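You operate a simulated robot arm through the tools that you are given. There is no shell and no other tool.

You run a simulated robot arm. Do the job below in one go: nothing can be reset, and whatever is moved stays where it is left.

## Task
Clamp the black-coated large spacer frame between the two panes on the stand.
Fine: both yellow stops at its size first; push the blue slide shut so that the SQUARE lamp lights.

It is judged by the outcome, as a careful person would: the job done as asked, and still so three seconds after it is handed in. It fails if anything else is knocked over, pushed out of place, dropped, spilled or broken.

## Robot
A 7-joint arm with a fingered hand, fixed in place. Base frame: the origin is on the floor under the middle of its stand, x ahead of it, y to its left, z up; the work surface is at about z = 86.2. Lengths are in cm, angles in rad, forces in N, time in s.
With the tool pointing down near the work surface it reaches from about 16 to 76 cm from the base axis. Its first joint turns from -1.204 to 3.002 rad. Payload 3.4 kg.
Tool frame: the origin (TCP) lies between the finger pads and is the grasp point; the fingertips stand 3.9 cm ahead of it; z points along the fingers, y is the line along which they close. The gripper opens to 18 cm; its body begins 11.1 cm behind the TCP. The gripper is a hand of 3 fingers: y runs from the thumb to the fingers, the wrist lies at [0, 0, -26.2] in the tool frame, and closing takes about 1.5 s.
Orientation is that of the tool frame in the base frame, as [roll, pitch, yaw] about the fixed x, y, z axes, in that order (R = Rz(yaw) Ry(pitch) Rx(roll)). With the fingers straight down and closing along the base's y, the tool's x points along the base's -x, its y along +y and its z along -z.

## Interface
- The arm moves only by the tool send_rows. Its argument "motion" is a list of rows, each an object (a shift or turn left out is 0, a gripper value left out holds the last) with "travel": the shift along the tool's x, y, z in mm, a list of three; "rot": the turn, a rotation vector about the tool's x, y, z in rad, a list of three. In form: [{"travel": [x, y, z], "rot": [wx, wy, wz]}, ...]. A call has 1 to 20 rows; each row shifts and turns the commanded pose from where the row before left it, along the tool's axes as they then stand. "fingers" is the finger opening in mm, from 0 to 180, set as the call begins (left out, the last holds). Each row takes 0.2 s and may step no farther than 5 cm and 0.15 rad from the row before; otherwise, or with a gripper value out of range, the whole call is refused. A pose out of reach is approached as far as the arm can. The call stops where the force on the tool passes 40 N (or 10 N more than at its start, if that is more) or the arm is blocked; 0.2 s more then pass. The fingers move at their own pace (about 7.2 cm/s each) and stop on an object; they squeeze with about 24 N. The grip force told is the motor's: it shows also when the fingers shut on nothing. Time passes only in rows, and 0.2 s behind the last, so rows that do not move let the fingers close. The reply holds the time, the measured pose of the TCP, the force on the tool along the base axes, the opening and the grip force, in the units named above and with some noise, with the torque about the TCP (base axes, N m) and any sound that the robot's microphone picked up, and new pictures: "views" is both (left out), scene, wrist or none.
- Cameras (640 x 400 px; columns grow to the right, rows downward): "scene" is fixed at [40.07, -49.77, 159.24]; the picture's right is [0.86, -0.51, 0.00], its down [-0.45, -0.75, -0.49] and it looks along [0.25, 0.42, -0.87] (base axes); focal length 219 px, centre (320, 200). "wrist" rides on the gripper at [6.3, -3.6, -12.8] in the tool frame; the picture's right is [0.50, 0.87, 0.00], its down [-0.75, 0.44, -0.49] and it looks along [-0.43, 0.25, 0.87] (tool axes); focal length 226 px, centre (320, 200). There is no depth. A picture from a camera that has moved, and an enlarged one, comes with that camera's place and axes in the base frame and with its lens.
- slide_trunk(by): moves the trunk up (or, below 0, down) by that many cm; the arm rides with it, the base frame stays. It gives what a move gives, with no picture.
- curl_fingers(finger1, finger2, thumb_bend): sets how far each is bent, from 0 (flat) to 1 (curled in); at 0.3 the hand is open as for a grip, at 0.7 the pads meet at the TCP. One left out holds its place. A second passes; each finger stops where it meets its share of the squeeze, and holds until it gets a number again. A gripper value or a shape takes the hand back. It gives what a move gives, with no picture; readings hold the bend of each and the force on the fingers (four entries, about 0 where the hand has none), thumb and palm.
- preshape(shape): the hand has 3 fingers and takes this shape, open, in about a second: jaw (thumb against the fingers, like two jaws); tri (thumb and two fingers); tip (a fingertip pinch); poke (one finger out to press); point (the index stretched); flat (the hand flat); cup (the hand cupped); fist (a fist). The gripper value then closes the fingers along that shape, each until it touches; the sizes above hold for jaw. It gives what a move gives, with no picture.
- zoom(camera, box): a new picture of the part [left, top, right, bottom] of that camera's present view, enlarged. No time passes.
- job_done(): hands the job in; it is judged then, once.

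Places have to be worked out from the pictures, the camera data and where the tool is seen. Open the gripper and draw the arm clear of the work before you hand the job in, unless the task says otherwise.

The tools are called after "Call:" by a JSON object that holds its "op" and its "data". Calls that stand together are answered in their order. send_rows: Moves the arm, as the interface text tells. Its arguments: {"type":"object","properties":{"motion":{"type":"array"},"fingers":{"type":"number"},"views":{"type":"string","enum":["both","scene","wrist","none"]}},"required":["motion"]} The other tools are called the same way: slide_trunk (by) moves the trunk up or down; preshape (shape) gives the hand a shape; curl_fingers (finger1, finger2, thumb_bend) moves the fingers one by one; zoom (camera, box) takes an enlarged picture of a part of a camera's view; job_done () hands the job in.

At the start:

```text
time_s: 0.0
eef_pos: [51.41, -10.13, 120.61]
ee_rot: [3.139, -0.002, -3.141]
contact_force: [-0.1, -0.9, 0.0]
ft_torque: [0.0, -0.02, 0.02]
finger_gap: 17.99
gripper_force: 0.0
shape: jaw
bend: [0.3, 0.3, 0.3]
finger forces: [0.0, 0.1, 0.0, 0.0, 0.0, 0.1]
trunk travel left (down, up): [-30.0, 24.2]
```

scene: 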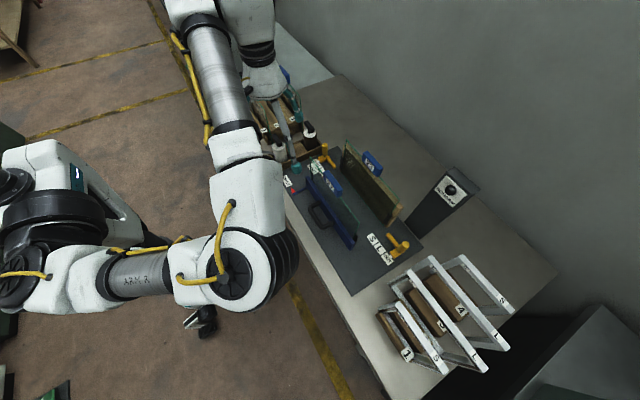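
wrist: 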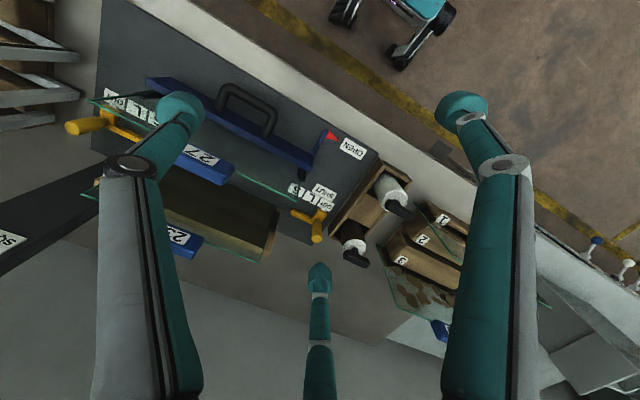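

The pictures show a stand with two panes, yellow stops, a blue slide, and a rack of frames on the right. I zoom in to read labels and details before moving.

Call:
{"op": "zoom", "data": {"camera": "scene", "box": [360, 240, 540, 390]}}

Call:
{"op": "zoom", "data": {"camera": "scene", "box": [270, 130, 430, 270]}}

Call:
{"op": "zoom", "data": {"camera": "wrist", "box": [60, 60, 380, 280]}}

Call:
{"op": "zoom", "data": {"camera": "wrist", "box": [280, 120, 500, 350]}}

Call:
{"op": "zoom", "data": {"camera": "scene", "box": [230, 60, 350, 180]}}

Call:
{"op": "zoom", "data": {"camera": "scene", "box": [400, 150, 500, 240]}}

```text
2.67 times, centred on (450, 315) of scene
camera zoom: at [40.07, -49.77, 159.24], right [0.86, -0.51, 0.0], down [-0.45, -0.75, -0.49], along [0.25, 0.42, -0.87], focal length 584 px, centre (-27, -107)
```

zoom: 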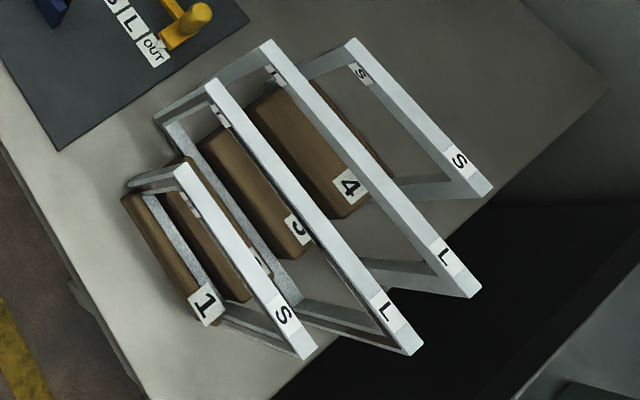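

```text
2.86 times, centred on (350, 200) of scene
camera zoom: at [40.07, -49.77, 159.24], right [0.86, -0.51, 0.0], down [-0.45, -0.75, -0.49], along [0.25, 0.42, -0.87], focal length 626 px, centre (234, 200)
```

zoom: 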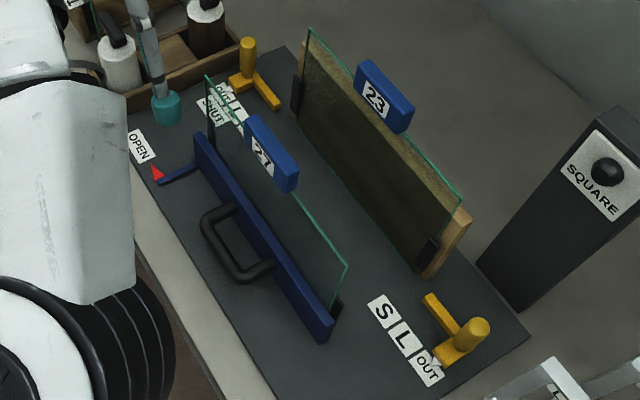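

```text
1.82 times, centred on (220, 170) of wrist
camera zoom: at [45.09, -13.88, 133.33], right [-0.5, 0.87, 0.0], down [0.75, 0.44, 0.49], along [0.43, 0.25, -0.87], focal length 411 px, centre (502, 254)
```

zoom: 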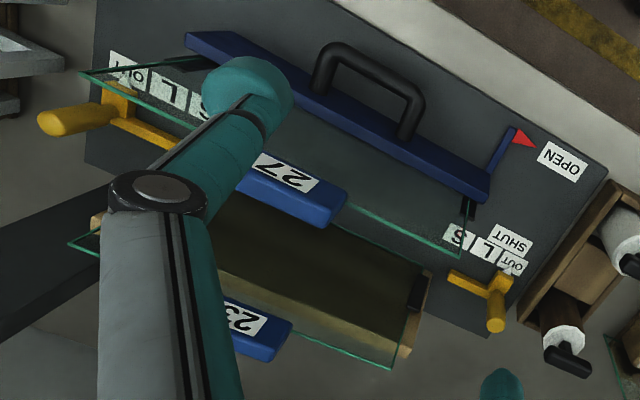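

```text
1.74 times, centred on (390, 235) of wrist
camera zoom: at [45.09, -13.88, 133.33], right [-0.5, 0.87, 0.0], down [0.75, 0.44, 0.49], along [0.43, 0.25, -0.87], focal length 393 px, centre (198, 139)
```

zoom: 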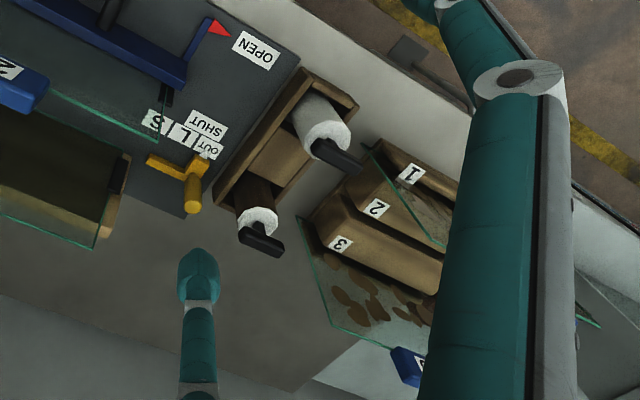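

```text
3.33 times, centred on (290, 120) of scene
camera zoom: at [40.07, -49.77, 159.24], right [0.86, -0.51, 0.0], down [-0.45, -0.75, -0.49], along [0.25, 0.42, -0.87], focal length 730 px, centre (420, 467)
```

zoom: 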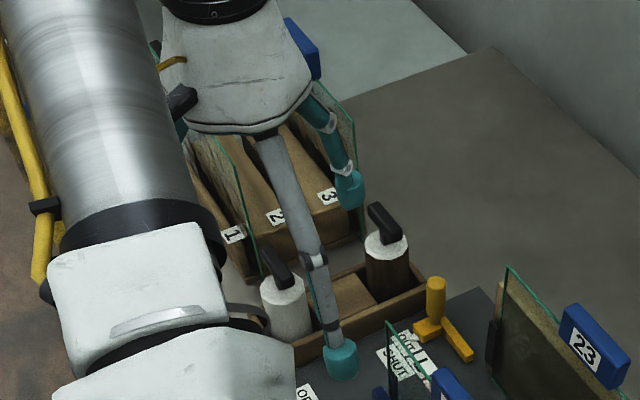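

```text
4.44 times, centred on (450, 195) of scene
camera zoom: at [40.07, -49.77, 159.24], right [0.86, -0.51, 0.0], down [-0.45, -0.75, -0.49], along [0.25, 0.42, -0.87], focal length 974 px, centre (-258, 222)
```

zoom: 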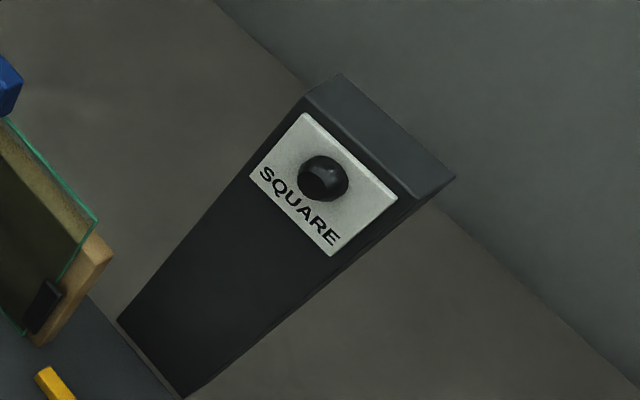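

The stand's stops are both at OUT, the panes are about 20 cm tall, and the rack with frames (S, L, L, S) stands to the right at about x 62–77, y −55 to −75. I can't tell yet which L frame is black-coated, so I move over toward the rack and turn the wrist camera to it.

Call:
{"op": "send_rows", "data": {"motion": [{"travel": [-8, -40, -6]}, {"travel": [-8, -40, -6]}, {"travel": [-8, -40, -6]}, {"travel": [-8, -40, -6]}, {"travel": [-8, -40, -6]}, {"travel": [-8, -40, -6]}, {"travel": [-8, -40, -6]}, {"travel": [-8, -40, -6]}, {"rot": [0, 0, 0.14]}, {"rot": [0, 0, 0.14]}, {"rot": [0, 0, 0.14]}, {"rot": [0, 0, 0.14]}, {"rot": [0, 0, 0.14]}, {"rot": [0, 0, 0.14]}, {"rot": [0, 0, 0.14]}, {"rot": [0, 0, 0.14]}, {"rot": [0, 0, 0.14]}, {"rot": [0, 0, 0.14]}], "views": "both"}}

```text
time_s: 3.8
eef_pos: [57.72, -41.84, 125.51]
ee_rot: [3.14, 0.003, 1.742]
contact_force: [0.1, -0.6, 0.1]
ft_torque: [0.0, -0.03, 0.01]
finger_gap: 18.0
gripper_force: 0.0
shape: jaw
bend: [0.3, 0.3, 0.3]
finger forces: [0.0, 0.0, 0.0, 0.0, 0.0, 0.0]
trunk travel left (down, up): [-30.0, 24.2]
camera wrist: at [52.89, -36.39, 138.28], right [0.77, 0.64, 0.0], down [0.56, -0.67, 0.49], along [0.32, -0.38, -0.87], focal length 226 px, centre (320, 200)
```

scene: 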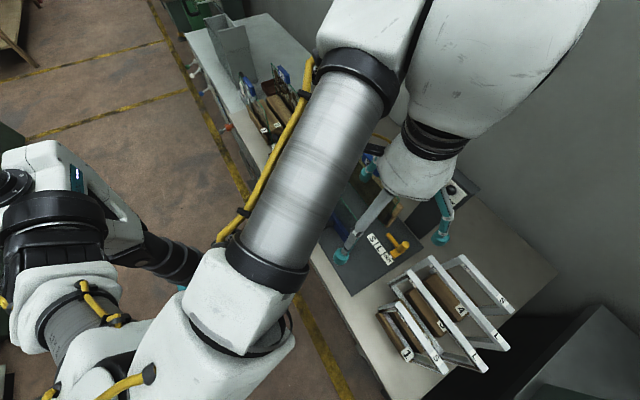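
wrist: 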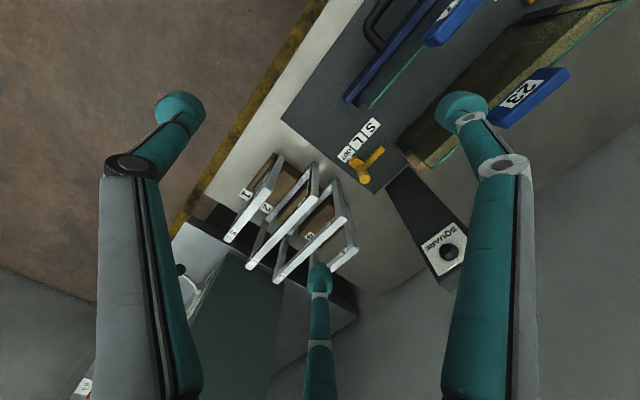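

The wrist now sees the rack. I zoom in to judge the coatings.

Call:
{"op": "zoom", "data": {"camera": "wrist", "box": [210, 130, 370, 300]}}

Call:
{"op": "zoom", "data": {"camera": "wrist", "box": [320, 100, 420, 200]}}

Call:
{"op": "zoom", "data": {"camera": "scene", "box": [370, 240, 520, 380]}}

```text
2.35 times, centred on (290, 215) of wrist
camera zoom: at [52.89, -36.39, 138.28], right [0.77, 0.64, 0.0], down [0.56, -0.67, 0.49], along [0.32, -0.38, -0.87], focal length 532 px, centre (391, 165)
```

zoom: 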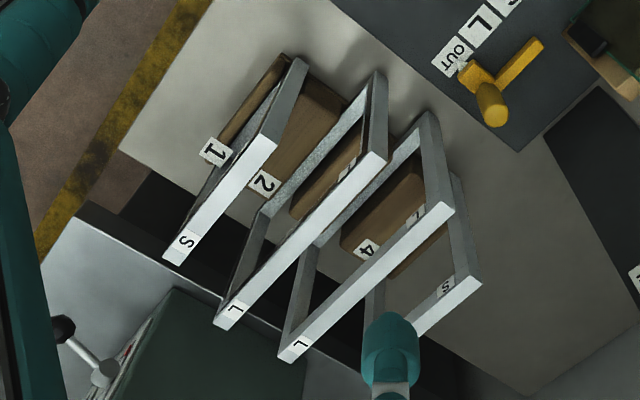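

```text
4.00 times, centred on (370, 150) of wrist
camera zoom: at [52.89, -36.39, 138.28], right [0.77, 0.64, 0.0], down [0.56, -0.67, 0.49], along [0.32, -0.38, -0.87], focal length 904 px, centre (120, 400)
```

zoom: 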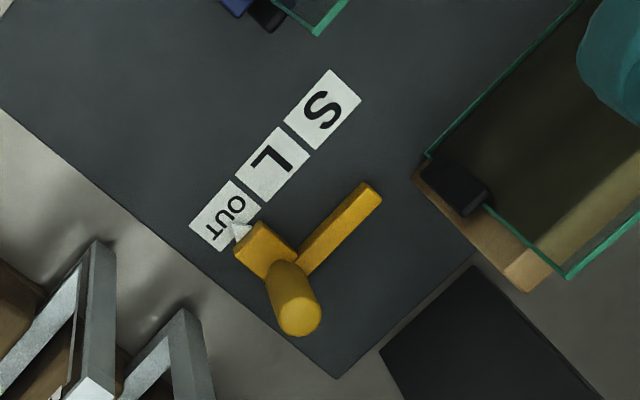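

```text
2.86 times, centred on (445, 310) of scene
camera zoom: at [40.07, -49.77, 159.24], right [0.86, -0.51, 0.0], down [-0.45, -0.75, -0.49], along [0.25, 0.42, -0.87], focal length 626 px, centre (-37, -114)
```

zoom: 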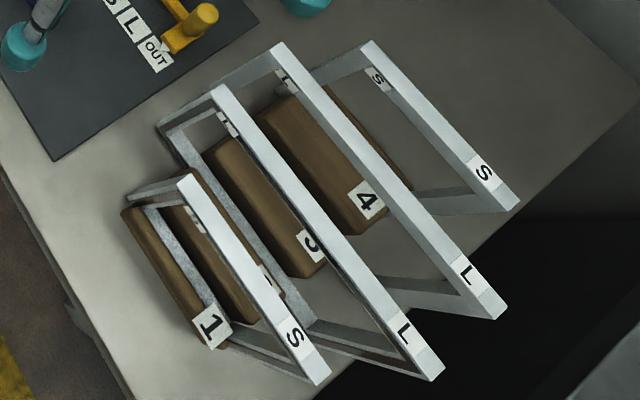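

Frame 2 (the first L, about x 64.7, y −51 to −75, top z≈103) seems to have dark side faces, while frame 3's look grey. I move the camera lower and in front of the rack (looking along +x) to confirm.

Call:
{"op": "send_rows", "data": {"motion": [{"travel": [-33, -21, 0]}, {"travel": [-33, -21, 0]}, {"travel": [-33, -21, 0]}, {"travel": [-33, -21, 0]}, {"travel": [-33, -21, 0]}, {"rot": [0, 0, -0.146]}, {"rot": [0, 0, -0.146]}, {"rot": [0, 0, -0.146]}, {"rot": [0, 0, -0.146]}, {"rot": [0, 0, -0.146]}, {"rot": [0, 0, -0.146]}, {"travel": [0, 0, 32]}, {"travel": [0, 0, 32]}, {"travel": [0, 0, 32]}, {"travel": [0, 0, 32]}], "views": "both"}}

```text
time_s: 7.0
eef_pos: [49.91, -59.76, 112.85]
ee_rot: [-3.14, 0.001, 2.619]
contact_force: [0.4, -0.3, -0.3]
ft_torque: [-0.04, 0.0, 0.01]
finger_gap: 17.99
gripper_force: 0.0
shape: jaw
bend: [0.3, 0.3, 0.3]
finger forces: [0.0, 0.0, 0.1, 0.1, 0.0, 0.1]
trunk travel left (down, up): [-30.0, 24.2]
camera wrist: at [42.57, -59.89, 125.58], right [0.0, 1.0, 0.0], down [0.87, 0.0, 0.49], along [0.49, 0.0, -0.87], focal length 226 px, centre (320, 200)
```

scene: 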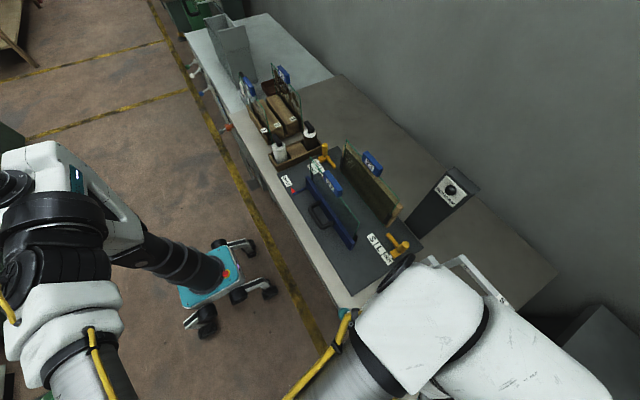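
wrist: 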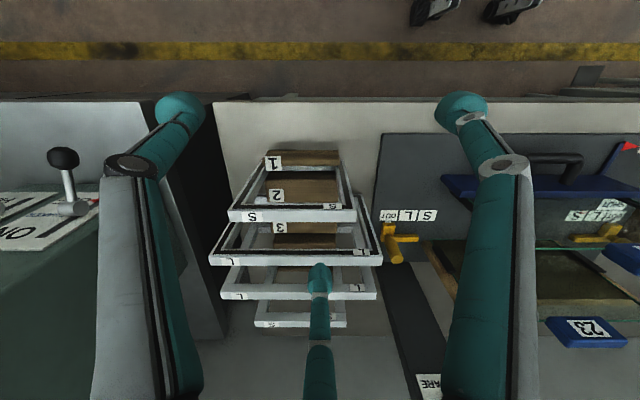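

The view along +x shows the frames' front faces and the rack. I zoom in on them and on the whole stand, now unobstructed in the scene view.

Call:
{"op": "zoom", "data": {"camera": "wrist", "box": [190, 130, 400, 340]}}

Call:
{"op": "zoom", "data": {"camera": "scene", "box": [270, 130, 430, 270]}}

Call:
{"op": "zoom", "data": {"camera": "scene", "box": [270, 135, 360, 205]}}

Call:
{"op": "zoom", "data": {"camera": "wrist", "box": [360, 130, 640, 350]}}

```text
1.90 times, centred on (295, 235) of wrist
camera zoom: at [42.57, -59.89, 125.58], right [0.0, 1.0, 0.0], down [0.87, 0.0, 0.49], along [0.49, 0.0, -0.87], focal length 431 px, centre (368, 133)
```

zoom: 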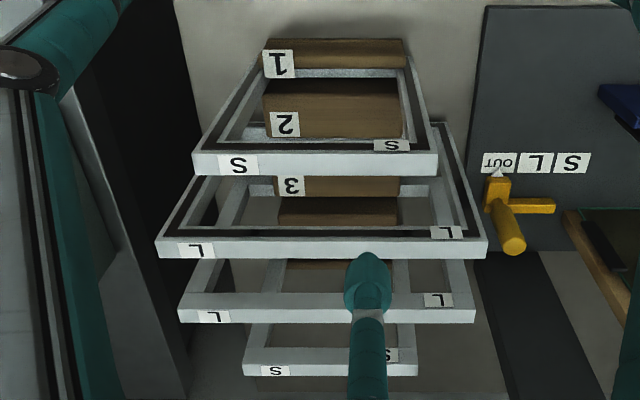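

```text
2.86 times, centred on (350, 200) of scene
camera zoom: at [40.07, -49.77, 159.24], right [0.86, -0.51, 0.0], down [-0.45, -0.75, -0.49], along [0.25, 0.42, -0.87], focal length 626 px, centre (234, 200)
```

zoom: 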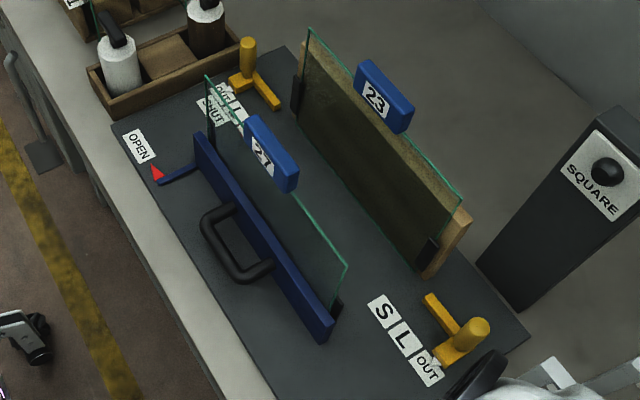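

```text
5.71 times, centred on (315, 170) of scene
camera zoom: at [40.07, -49.77, 159.24], right [0.86, -0.51, 0.0], down [-0.45, -0.75, -0.49], along [0.25, 0.42, -0.87], focal length 1252 px, centre (349, 371)
```

zoom: 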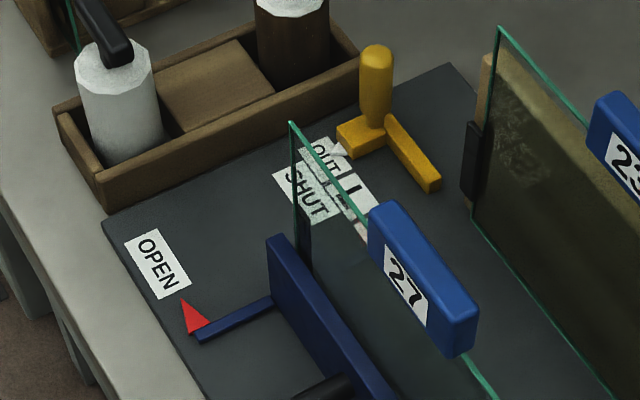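

```text
1.82 times, centred on (500, 240) of wrist
camera zoom: at [42.57, -59.89, 125.58], right [0.0, 1.0, 0.0], down [0.87, 0.0, 0.49], along [0.49, 0.0, -0.87], focal length 411 px, centre (-7, 127)
```

zoom: 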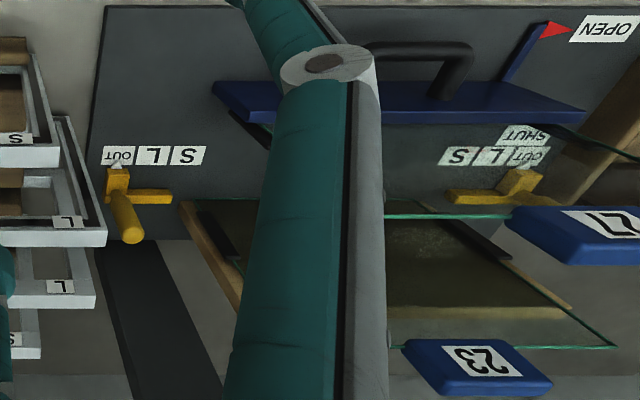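

Frame 2 (first L, top bar at about x 63.7–65.6, y −74.8 to −51.6) has the black strips; frame 3 is plain, so frame 2 is the one. Now I check how the fingers close in free air.

Call:
{"op": "send_rows", "data": {"motion": [{"travel": [0, 0, -30]}, {"travel": [0, 0, -30]}, {}, {}, {}, {}, {}], "fingers": 40, "views": "both"}}

```text
time_s: 8.6
eef_pos: [50.06, -59.78, 118.83]
ee_rot: [-3.14, 0.001, 2.62]
contact_force: [-0.3, 0.4, -0.5]
ft_torque: [0.01, -0.01, 0.0]
finger_gap: 4.0
gripper_force: 0.1
shape: jaw
bend: [0.72, 0.72, 0.74]
finger forces: [0.1, 0.0, 0.0, 0.0, 0.1, 0.1]
trunk travel left (down, up): [-30.0, 24.2]
camera wrist: at [42.75, -59.96, 131.57], right [0.0, 1.0, 0.0], down [0.87, 0.0, 0.49], along [0.49, 0.0, -0.87], focal length 226 px, centre (320, 200)
```

scene: 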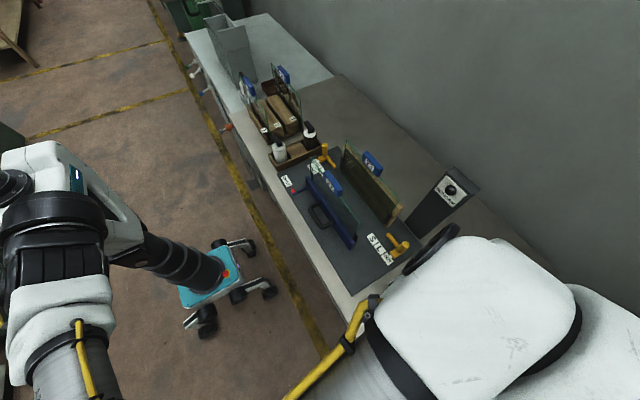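
wrist: 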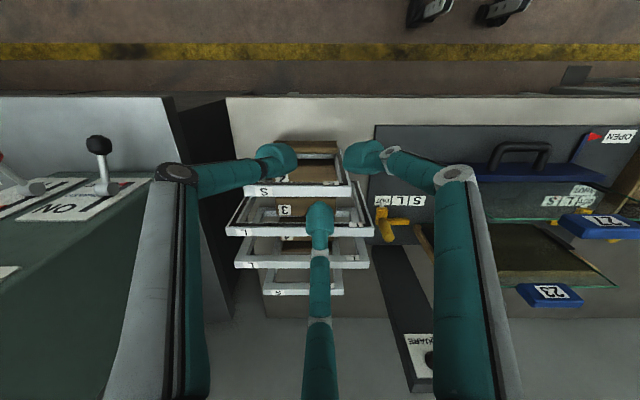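

The three fingers close radially (about 120° apart) toward the TCP. I zoom to see the tip geometry.

Call:
{"op": "zoom", "data": {"camera": "wrist", "box": [150, 110, 490, 320]}}

```text
1.88 times, centred on (320, 215) of wrist
camera zoom: at [42.75, -59.96, 131.57], right [0.0, 1.0, 0.0], down [0.87, 0.0, 0.49], along [0.49, 0.0, -0.87], focal length 426 px, centre (320, 172)
```

zoom: 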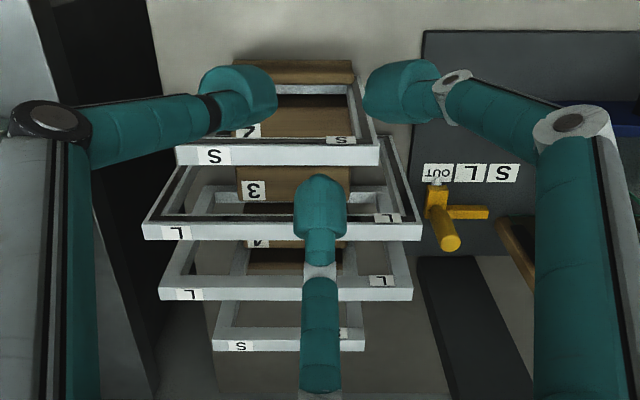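

The fingertips at gap 4 cm sit at radius ~3.3 cm, so a loose cage around the right stop's knob (about x 73.3, y −45.9, top z≈95) works well with the hand turned so no finger points to the rack. I turn to yaw≈2.09 and go above the knob at the present height.

Call:
{"op": "send_rows", "data": {"motion": [{"rot": [0, 0, 0.131]}, {"rot": [0, 0, 0.131]}, {"rot": [0, 0, 0.131]}, {"rot": [0, 0, 0.131]}, {"travel": [0, 38, 0]}, {"travel": [0, 38, 0]}, {"travel": [0, 38, 0]}, {"travel": [0, 38, 0]}, {"travel": [0, 38, 0]}, {"travel": [0, 38, 0]}, {"travel": [0, 38, 0]}, {}], "fingers": 60, "views": "both"}}

```text
time_s: 11.2
eef_pos: [70.45, -46.05, 118.69]
ee_rot: [-3.141, 0.002, 2.098]
contact_force: [-0.2, -1.3, -0.1]
ft_torque: [-0.01, 0.03, -0.03]
finger_gap: 6.0
gripper_force: 0.0
shape: jaw
bend: [0.72, 0.72, 0.74]
finger forces: [0.1, 0.0, 0.1, 0.0, 0.0, 0.0]
out of reach, approached as far as the arm can: row 10, 11
trunk travel left (down, up): [-30.0, 24.2]
camera wrist: at [63.97, -42.56, 131.36], right [0.5, 0.87, 0.0], down [0.75, -0.43, 0.49], along [0.43, -0.25, -0.87], focal length 226 px, centre (320, 200)
```

scene: 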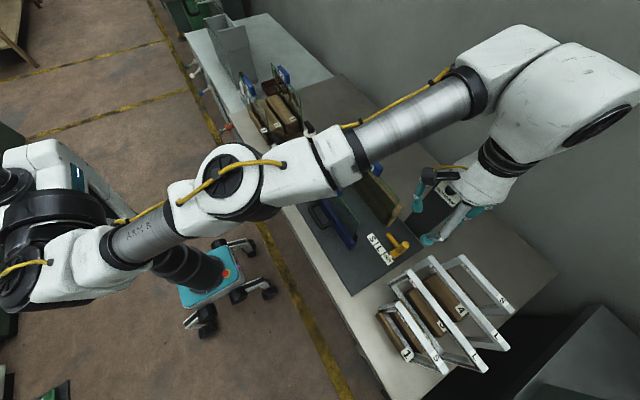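
wrist: 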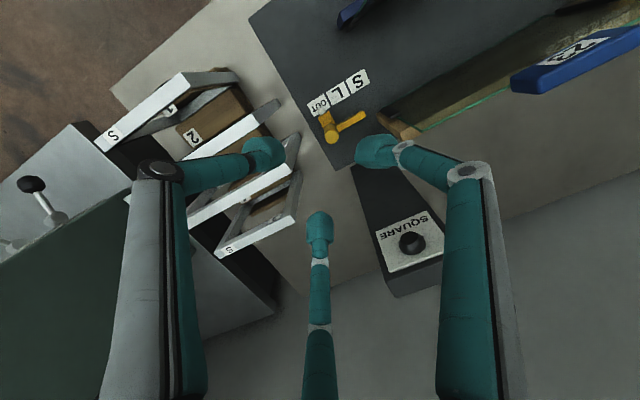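

The arm stops short at x≈70.5 at this height; the stand's knob is ~3 cm further. I lower the trunk so the arm keeps its stretched level while the hand gets lower; the space under the hand is free (frames end at y −51.6, pane 23 begins at y −36).

Call:
{"op": "slide_trunk", "data": {"by": -10}}

```text
time_s: 12.5
eef_pos: [72.86, -45.35, 103.02]
ee_rot: [-3.061, -0.038, 2.099]
contact_force: [-0.1, -0.5, 0.4]
ft_torque: [0.02, -0.06, -0.02]
finger_gap: 5.99
gripper_force: 0.2
shape: jaw
bend: [0.72, 0.72, 0.74]
finger forces: [0.0, 0.1, 0.1, 0.0, 0.0, 0.0]
trunk travel left (down, up): [-20.0, 34.2]
```

The trunk move brought the hand to (72.9, −45.4, 103). I take a fresh look before descending.

Call:
{"op": "send_rows", "data": {"motion": [{}], "views": "both"}}

```text
time_s: 12.9
eef_pos: [72.75, -46.22, 102.37]
ee_rot: [-3.059, -0.049, 2.091]
contact_force: [-0.4, -0.3, -0.2]
ft_torque: [0.03, -0.04, 0.0]
finger_gap: 5.98
gripper_force: 0.1
shape: jaw
bend: [0.72, 0.72, 0.74]
finger forces: [0.0, 0.1, 0.0, 0.0, 0.1, 0.0]
trunk travel left (down, up): [-20.0, 34.2]
camera wrist: at [67.62, -42.78, 115.61], right [0.5, 0.87, -0.05], down [0.8, -0.44, 0.42], along [0.34, -0.24, -0.91], focal length 226 px, centre (320, 200)
```

scene: 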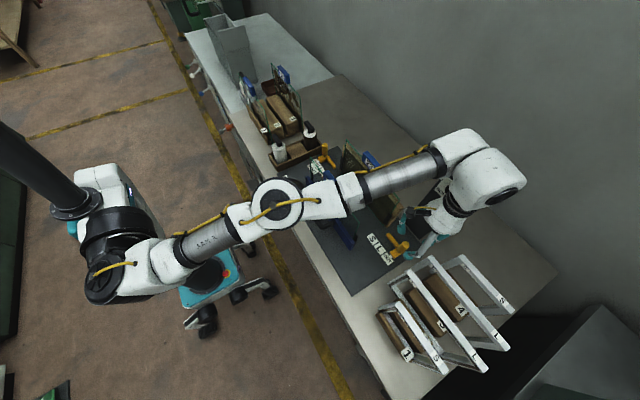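
wrist: 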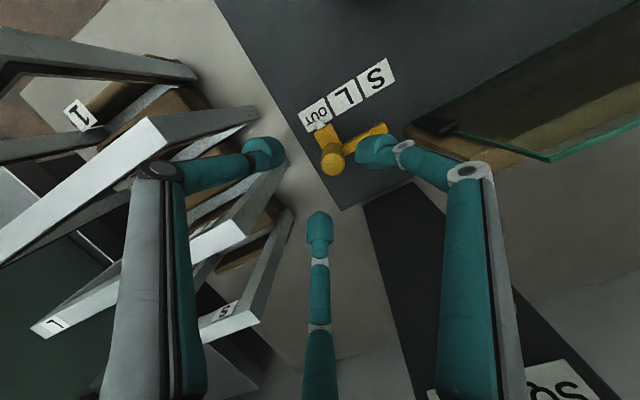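

The shoulder appears to sit near (0, −16, 105) now, well below the wrist, so reach is best with the trunk higher. I raise the trunk 15 cm so that the shoulder is level with the wrist when the hand is down at the knob.

Call:
{"op": "slide_trunk", "data": {"by": 15}}

Call:
{"op": "send_rows", "data": {"motion": [{}], "views": "both"}}

```text
time_s: 14.7
eef_pos: [69.61, -46.11, 125.9]
ee_rot: [3.117, 0.016, 2.099]
contact_force: [0.3, -0.6, 0.3]
ft_torque: [0.01, 0.04, -0.01]
finger_gap: 5.98
gripper_force: 0.0
shape: jaw
bend: [0.72, 0.72, 0.74]
finger forces: [0.0, 0.0, 0.0, 0.1, 0.0, 0.0]
trunk travel left (down, up): [-35.0, 19.2]
```

```text
time_s: 15.1
eef_pos: [69.61, -45.91, 126.0]
ee_rot: [3.117, 0.017, 2.097]
contact_force: [0.7, -0.1, 0.0]
ft_torque: [-0.02, -0.02, -0.02]
finger_gap: 5.97
gripper_force: 0.1
shape: jaw
bend: [0.72, 0.72, 0.74]
finger forces: [0.1, 0.1, 0.0, 0.0, 0.0, 0.0]
trunk travel left (down, up): [-35.0, 19.2]
camera wrist: at [62.84, -42.34, 138.54], right [0.5, 0.87, 0.01], down [0.74, -0.43, 0.52], along [0.45, -0.25, -0.86], focal length 226 px, centre (320, 200)
```

scene: 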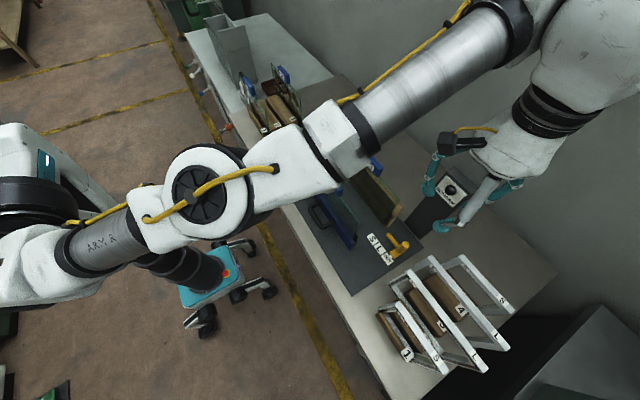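
wrist: 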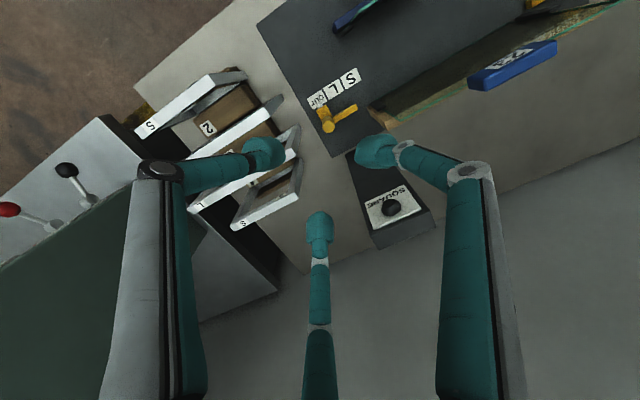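

Now at (69.6, −45.9, 126) with tool nearly vertical. I descend to about z=112 first, still above the frames, and see whether the reach improves.

Call:
{"op": "send_rows", "data": {"motion": [{"travel": [0, 0, 35]}, {"travel": [0, 0, 35]}, {"travel": [0, 0, 35]}, {"travel": [0, 0, 35]}, {}], "views": "none"}}

```text
time_s: 16.3
eef_pos: [69.64, -46.52, 116.1]
ee_rot: [3.114, 0.016, 2.094]
contact_force: [-0.1, 0.9, -0.8]
ft_torque: [-0.05, -0.02, -0.02]
finger_gap: 5.97
gripper_force: 0.0
shape: jaw
bend: [0.72, 0.72, 0.74]
finger forces: [0.0, 0.1, 0.1, 0.0, 0.0, 0.1]
out of reach, approached as far as the arm can: row 1, 2, 3
trunk travel left (down, up): [-35.0, 19.2]
```

Now within reach at (69.6, −46.5, 116). I move toward the point above the knob while descending to about z=110.

Call:
{"op": "send_rows", "data": {"motion": [{"travel": [0, 0, 30]}, {"travel": [-4.4, 11.6, 10]}, {"travel": [-4.4, 11.6, 10]}, {"travel": [-4.4, 11.6, 10]}, {}], "views": "both"}}

```text
time_s: 17.5
eef_pos: [73.63, -46.23, 110.89]
ee_rot: [3.105, 0.019, 2.077]
contact_force: [-0.2, -0.3, -0.4]
ft_torque: [0.01, -0.01, -0.01]
finger_gap: 5.97
gripper_force: 0.1
shape: jaw
bend: [0.72, 0.72, 0.74]
finger forces: [0.1, 0.0, 0.0, 0.0, 0.0, 0.0]
out of reach, approached as far as the arm can: row 4
trunk travel left (down, up): [-35.0, 19.2]
camera wrist: at [66.8, -42.55, 123.31], right [0.51, 0.86, 0.02], down [0.72, -0.45, 0.52], along [0.46, -0.25, -0.85], focal length 226 px, centre (320, 200)
```

scene: 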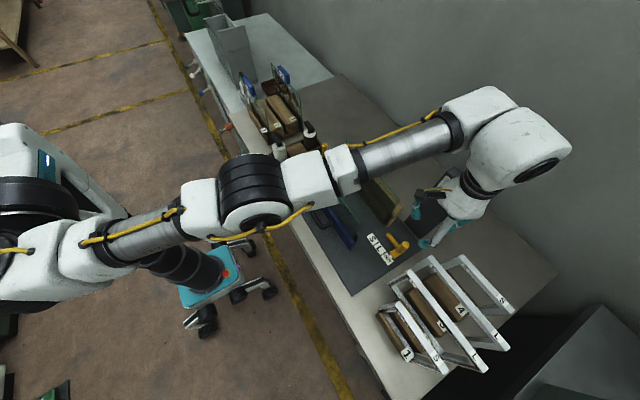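
wrist: 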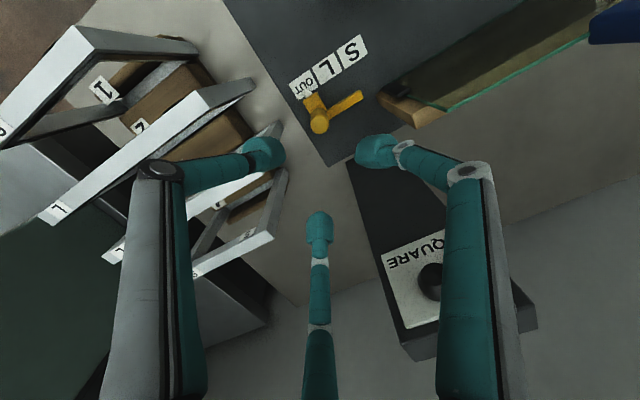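

Reached (73.6, −46.2, 110.9). I zoom to locate the knob relative to the fingers.

Call:
{"op": "zoom", "data": {"camera": "wrist", "box": [260, 30, 400, 170]}}

Call:
{"op": "zoom", "data": {"camera": "scene", "box": [350, 180, 470, 290]}}

```text
2.86 times, centred on (330, 100) of wrist
camera zoom: at [66.8, -42.55, 123.31], right [0.51, 0.86, 0.02], down [0.72, -0.45, 0.52], along [0.46, -0.25, -0.85], focal length 646 px, centre (291, 486)
```

zoom: 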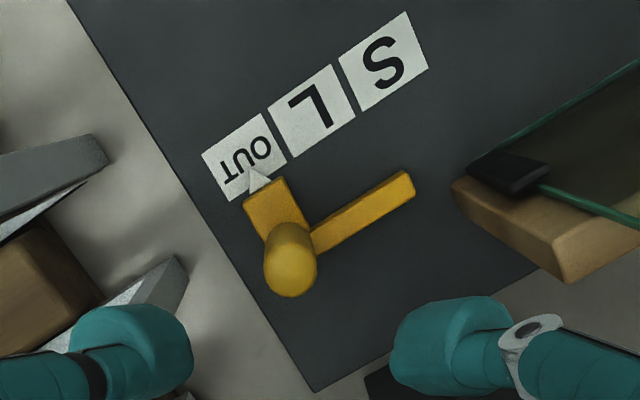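

```text
3.64 times, centred on (410, 235) of scene
camera zoom: at [40.07, -49.77, 159.24], right [0.86, -0.51, 0.0], down [-0.45, -0.75, -0.49], along [0.25, 0.42, -0.87], focal length 796 px, centre (-7, 73)
```

zoom: 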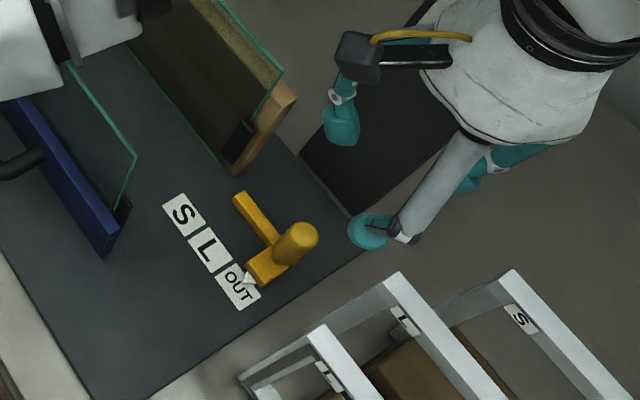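

I place the knob at about (72.7, −45.1), top z≈94, diameter ≈2.3 cm. I shift over it, level the tool and descend to just above the knob, then look.

Call:
{"op": "send_rows", "data": {"motion": [{"travel": [14, -2, 0], "rot": [0.036, 0.02, 0]}, {"travel": [0, 0, 30]}, {"travel": [0, 0, 30]}, {"travel": [0, 0, 30]}, {"travel": [0, 0, 15]}, {}], "views": "both"}}

```text
time_s: 18.9
eef_pos: [72.74, -44.44, 99.58]
ee_rot: [-3.131, -0.004, 2.094]
contact_force: [0.2, -0.2, -1.1]
ft_torque: [0.01, 0.0, 0.0]
finger_gap: 5.97
gripper_force: 0.2
shape: jaw
bend: [0.72, 0.72, 0.74]
finger forces: [0.0, 0.0, 0.0, 0.0, 0.0, 0.0]
trunk travel left (down, up): [-35.0, 19.2]
camera wrist: at [66.46, -40.8, 112.27], right [0.5, 0.87, -0.01], down [0.76, -0.43, 0.49], along [0.42, -0.25, -0.87], focal length 226 px, centre (320, 200)
```

scene: 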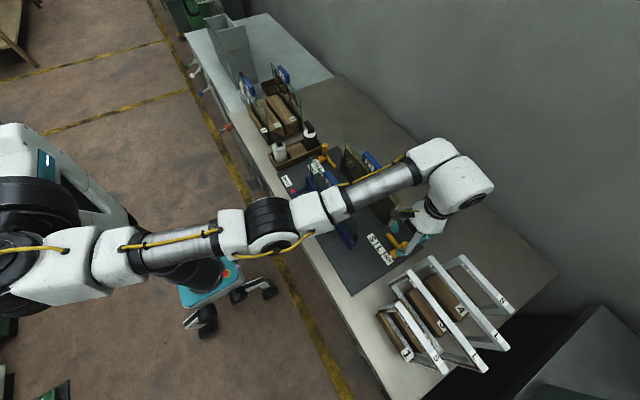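
wrist: 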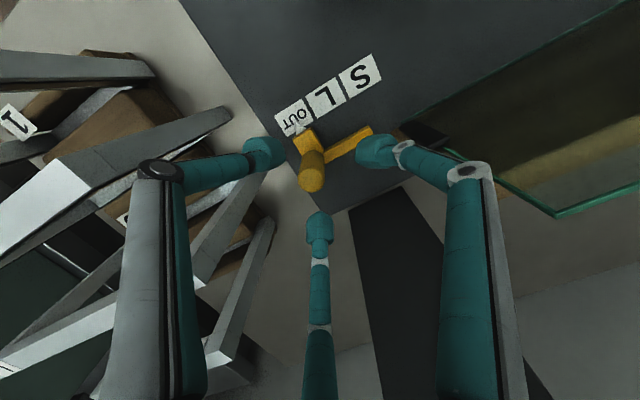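

Knob seems centred about (−0.3, −0.6) cm from the TCP axis. I correct and descend to TCP z≈94.3, so the tips sit around the knob just above its block.

Call:
{"op": "send_rows", "data": {"motion": [{"travel": [-4, -6, 0]}, {"travel": [0, 0, 20]}, {"travel": [0, 0, 20]}, {"travel": [0, 0, 12]}, {}], "views": "both"}}

```text
time_s: 20.1
eef_pos: [72.39, -44.95, 94.33]
ee_rot: [-3.131, -0.005, 2.094]
contact_force: [0.3, 0.3, 0.6]
ft_torque: [0.03, 0.0, 0.0]
finger_gap: 5.96
gripper_force: 0.0
shape: jaw
bend: [0.72, 0.72, 0.74]
finger forces: [0.0, 0.0, 0.1, 0.0, 0.0, 0.0]
trunk travel left (down, up): [-35.0, 19.2]
camera wrist: at [66.2, -41.33, 107.14], right [0.5, 0.87, -0.01], down [0.76, -0.43, 0.49], along [0.42, -0.25, -0.87], focal length 226 px, centre (320, 200)
```

scene: 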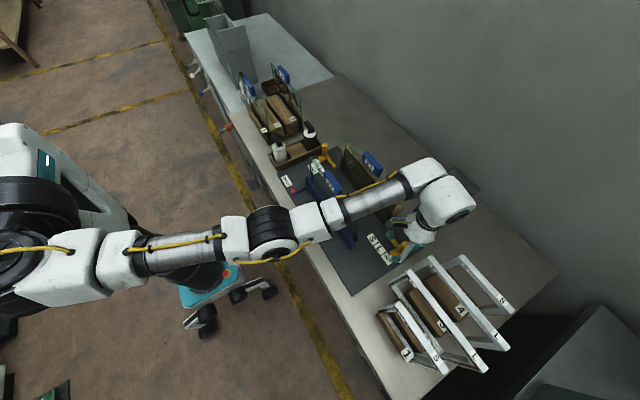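
wrist: 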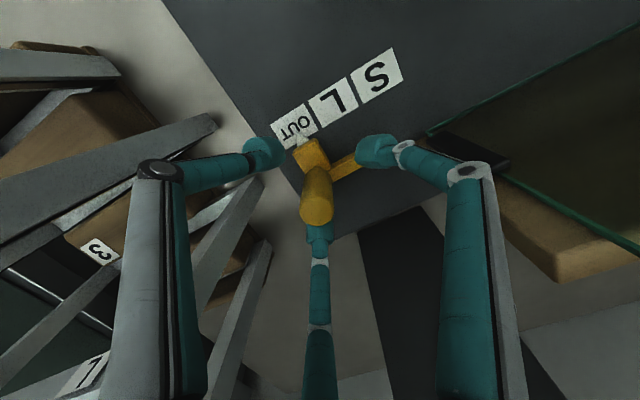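

The knob is between the three fingertips, forces are zero. I close to a 30 mm gap as a loose cage.

Call:
{"op": "send_rows", "data": {"motion": [{}, {}, {}], "fingers": 30, "views": "wrist"}}

```text
time_s: 20.9
eef_pos: [72.47, -44.92, 94.39]
ee_rot: [-3.132, -0.004, 2.094]
contact_force: [1.2, -0.8, 0.2]
ft_torque: [-0.01, -0.05, -0.01]
finger_gap: 3.11
gripper_force: 0.1
shape: jaw
bend: [0.72, 0.71, 0.74]
finger forces: [0.0, 1.0, 0.0, 0.0, 0.0, 0.0]
trunk travel left (down, up): [-35.0, 19.2]
camera wrist: at [66.23, -41.34, 107.15], right [0.5, 0.87, -0.01], down [0.76, -0.43, 0.49], along [0.42, -0.25, -0.87], focal length 226 px, centre (320, 200)
```

wrist: 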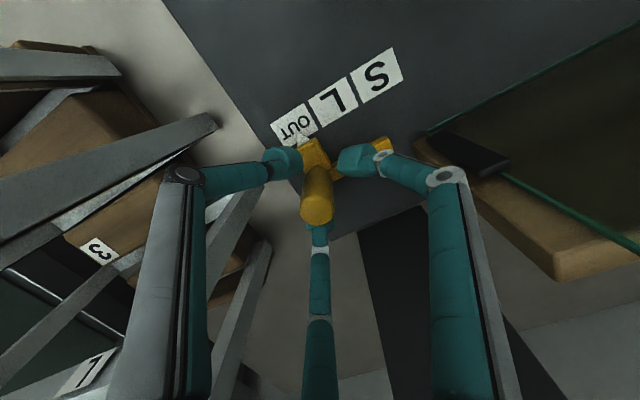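

One finger touches lightly (1 N). I push the stop in +y by 20 mm and look at the pointer against the labels.

Call:
{"op": "send_rows", "data": {"motion": [{"travel": [8.66, 5, 0]}, {"travel": [8.66, 5, 0]}, {}], "views": "both"}}

Call:
{"op": "zoom", "data": {"camera": "wrist", "box": [240, 30, 520, 230]}}

```text
time_s: 21.7
eef_pos: [72.32, -42.92, 94.42]
ee_rot: [-3.131, -0.004, 2.098]
contact_force: [1.0, -1.4, -0.5]
ft_torque: [0.02, -0.02, 0.03]
finger_gap: 3.1
gripper_force: 0.1
shape: jaw
bend: [0.72, 0.71, 0.74]
finger forces: [0.0, 1.2, 0.0, 0.0, 0.0, 0.1]
trunk travel left (down, up): [-35.0, 19.2]
camera wrist: at [66.14, -39.37, 107.2], right [0.5, 0.87, -0.01], down [0.76, -0.43, 0.49], along [0.42, -0.25, -0.87], focal length 226 px, centre (320, 200)
```

scene: 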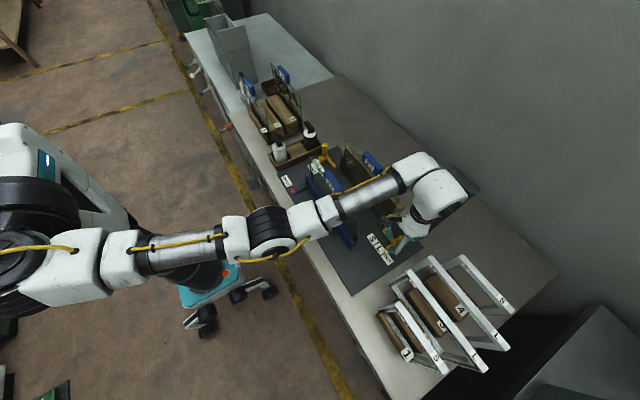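
wrist: 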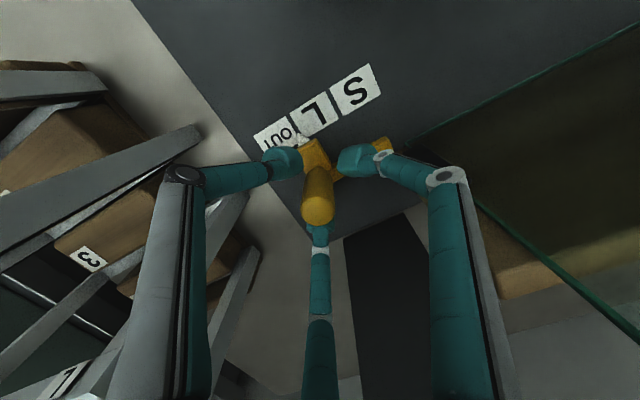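

```text
2.00 times, centred on (380, 130) of wrist
camera zoom: at [66.14, -39.37, 107.2], right [0.5, 0.87, -0.01], down [0.76, -0.43, 0.49], along [0.42, -0.25, -0.87], focal length 452 px, centre (200, 340)
```

zoom: 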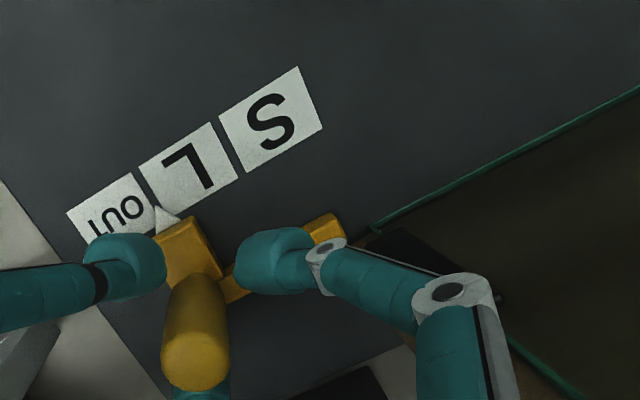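

The pointer is exactly at the OUT/L border after 2 cm, so another ~2 cm is needed. To keep the +y finger clear of pane 23's edge, I rotate the hand 0.3 rad about the knob first, then push ~19 mm.

Call:
{"op": "send_rows", "data": {"motion": [{"rot": [0, 0, -0.15]}, {"rot": [0, 0, -0.15]}, {}, {"travel": [6.5, 7.0, 0]}, {"travel": [6.5, 7.0, 0]}, {}], "views": "both"}}

Call:
{"op": "zoom", "data": {"camera": "wrist", "box": [240, 30, 520, 230]}}

```text
time_s: 23.1
eef_pos: [72.37, -41.04, 94.32]
ee_rot: [-3.133, -0.006, 2.394]
contact_force: [0.6, -1.5, -0.1]
ft_torque: [-0.08, -0.05, -0.02]
finger_gap: 3.1
gripper_force: 0.0
shape: jaw
bend: [0.72, 0.71, 0.74]
finger forces: [0.0, 1.6, 0.0, 0.0, 0.0, 0.1]
trunk travel left (down, up): [-35.0, 19.2]
camera wrist: at [65.29, -39.46, 107.07], right [0.22, 0.98, 0.0], down [0.85, -0.19, 0.48], along [0.47, -0.11, -0.87], focal length 226 px, centre (320, 200)
```

scene: 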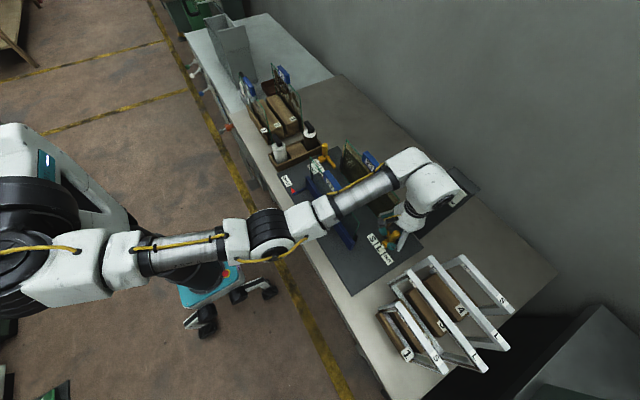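
wrist: 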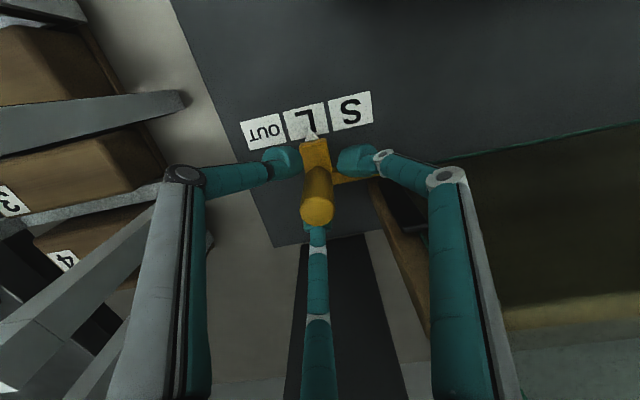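

```text
2.00 times, centred on (380, 130) of wrist
camera zoom: at [65.29, -39.46, 107.07], right [0.22, 0.98, 0.0], down [0.85, -0.19, 0.48], along [0.47, -0.11, -0.87], focal length 452 px, centre (200, 340)
```

zoom: 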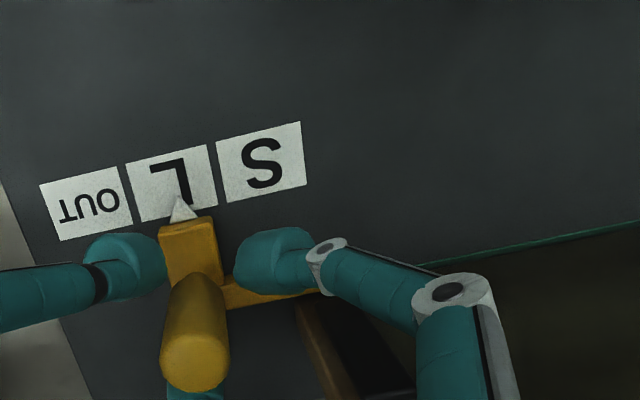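

The pointer now sits in L. I zoom further to check how well it's centred.

Call:
{"op": "zoom", "data": {"camera": "wrist", "box": [250, 75, 390, 165]}}

Call:
{"op": "zoom", "data": {"camera": "scene", "box": [350, 215, 430, 275]}}

```text
4.44 times, centred on (320, 120) of wrist
camera zoom: at [65.29, -39.46, 107.07], right [0.22, 0.98, 0.0], down [0.85, -0.19, 0.48], along [0.47, -0.11, -0.87], focal length 1005 px, centre (320, 556)
```

zoom: 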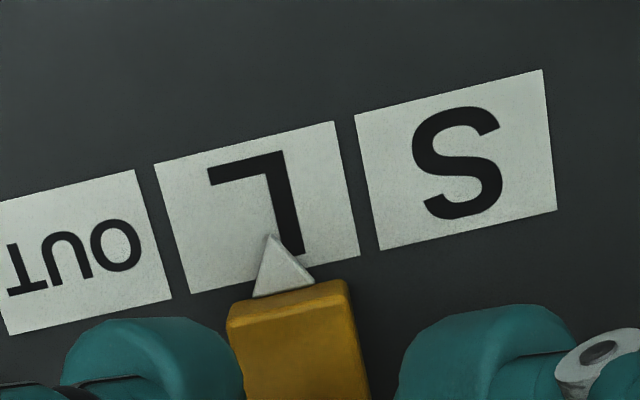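

```text
6.67 times, centred on (390, 245) of scene
camera zoom: at [40.07, -49.77, 159.24], right [0.86, -0.51, 0.0], down [-0.45, -0.75, -0.49], along [0.25, 0.42, -0.87], focal length 1460 px, centre (-147, -100)
```

zoom: 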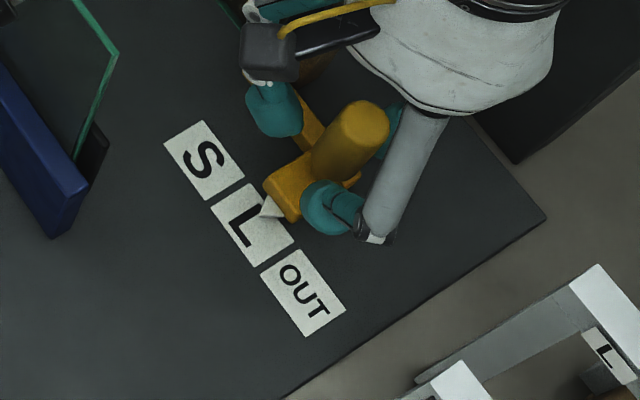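

The right stop is centred on L to within about a millimetre. I open the fingers and lift straight up by raising the trunk.

Call:
{"op": "send_rows", "data": {"motion": [{}, {}, {}], "fingers": 55, "views": "wrist"}}

Call:
{"op": "slide_trunk", "data": {"by": 10}}

Call:
{"op": "send_rows", "data": {"motion": [{"travel": [0, 0, -35]}, {"travel": [0, 0, -35]}, {"travel": [0, 0, -35]}, {"travel": [0, 0, -35]}, {}], "views": "both"}}

Call:
{"op": "zoom", "data": {"camera": "wrist", "box": [240, 30, 440, 180]}}

```text
time_s: 23.9
eef_pos: [72.41, -40.93, 94.18]
ee_rot: [-3.133, -0.006, 2.395]
contact_force: [-0.2, 0.4, 0.1]
ft_torque: [0.0, -0.01, 0.02]
finger_gap: 5.47
gripper_force: 0.1
shape: jaw
bend: [0.72, 0.72, 0.74]
finger forces: [0.1, 0.0, 0.0, 0.0, 0.0, 0.0]
trunk travel left (down, up): [-35.0, 19.2]
camera wrist: at [65.29, -39.42, 107.07], right [0.22, 0.98, 0.0], down [0.85, -0.19, 0.48], along [0.47, -0.11, -0.88], focal length 226 px, centre (320, 200)
```

wrist: 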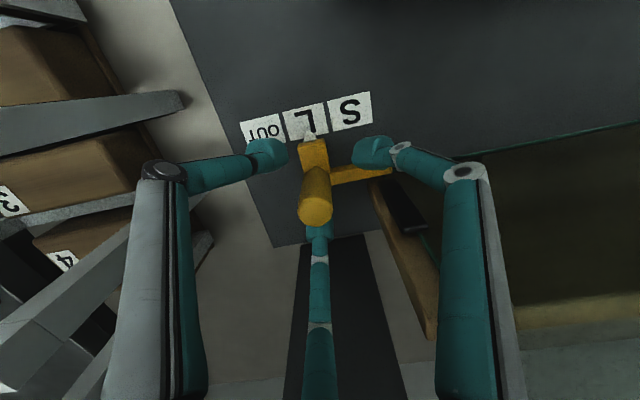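

```text
time_s: 25.2
eef_pos: [72.34, -41.08, 104.1]
ee_rot: [-3.134, -0.007, 2.395]
contact_force: [0.9, 0.2, 0.2]
ft_torque: [-0.01, 0.01, 0.02]
finger_gap: 5.45
gripper_force: 0.1
shape: jaw
bend: [0.72, 0.72, 0.74]
finger forces: [0.0, 0.0, 0.0, 0.0, 0.0, 0.0]
trunk travel left (down, up): [-45.0, 9.2]
```

```text
time_s: 26.4
eef_pos: [72.64, -41.06, 118.32]
ee_rot: [-3.132, -0.007, 2.394]
contact_force: [-0.1, -0.9, 1.1]
ft_torque: [0.0, 0.01, 0.01]
finger_gap: 5.47
gripper_force: 0.0
shape: jaw
bend: [0.72, 0.72, 0.74]
finger forces: [0.0, 0.1, 0.0, 0.0, 0.0, 0.1]
trunk travel left (down, up): [-45.0, 9.2]
camera wrist: at [65.57, -39.54, 131.15], right [0.22, 0.98, 0.0], down [0.85, -0.19, 0.48], along [0.47, -0.11, -0.88], focal length 226 px, centre (320, 200)
```

scene: 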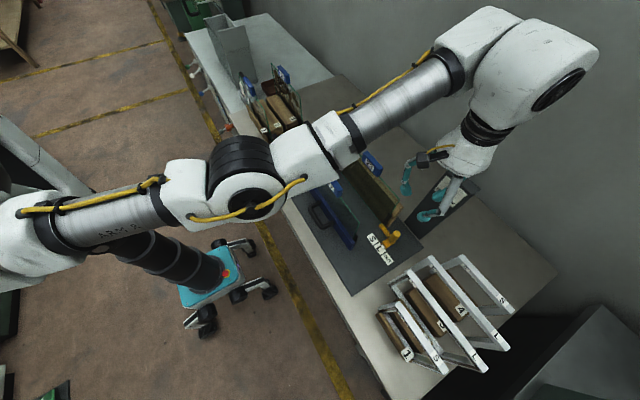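
wrist: 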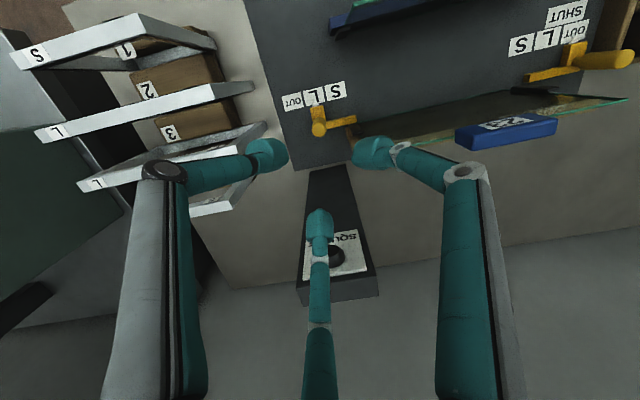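

```text
2.67 times, centred on (340, 105) of wrist
camera zoom: at [65.57, -39.54, 131.15], right [0.22, 0.98, 0.0], down [0.85, -0.19, 0.48], along [0.47, -0.11, -0.88], focal length 603 px, centre (267, 453)
```

zoom: 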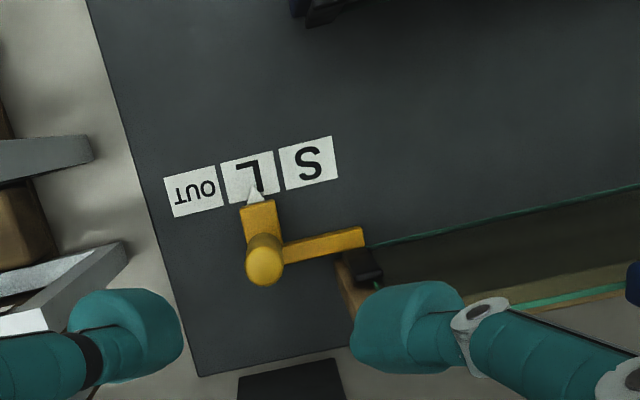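

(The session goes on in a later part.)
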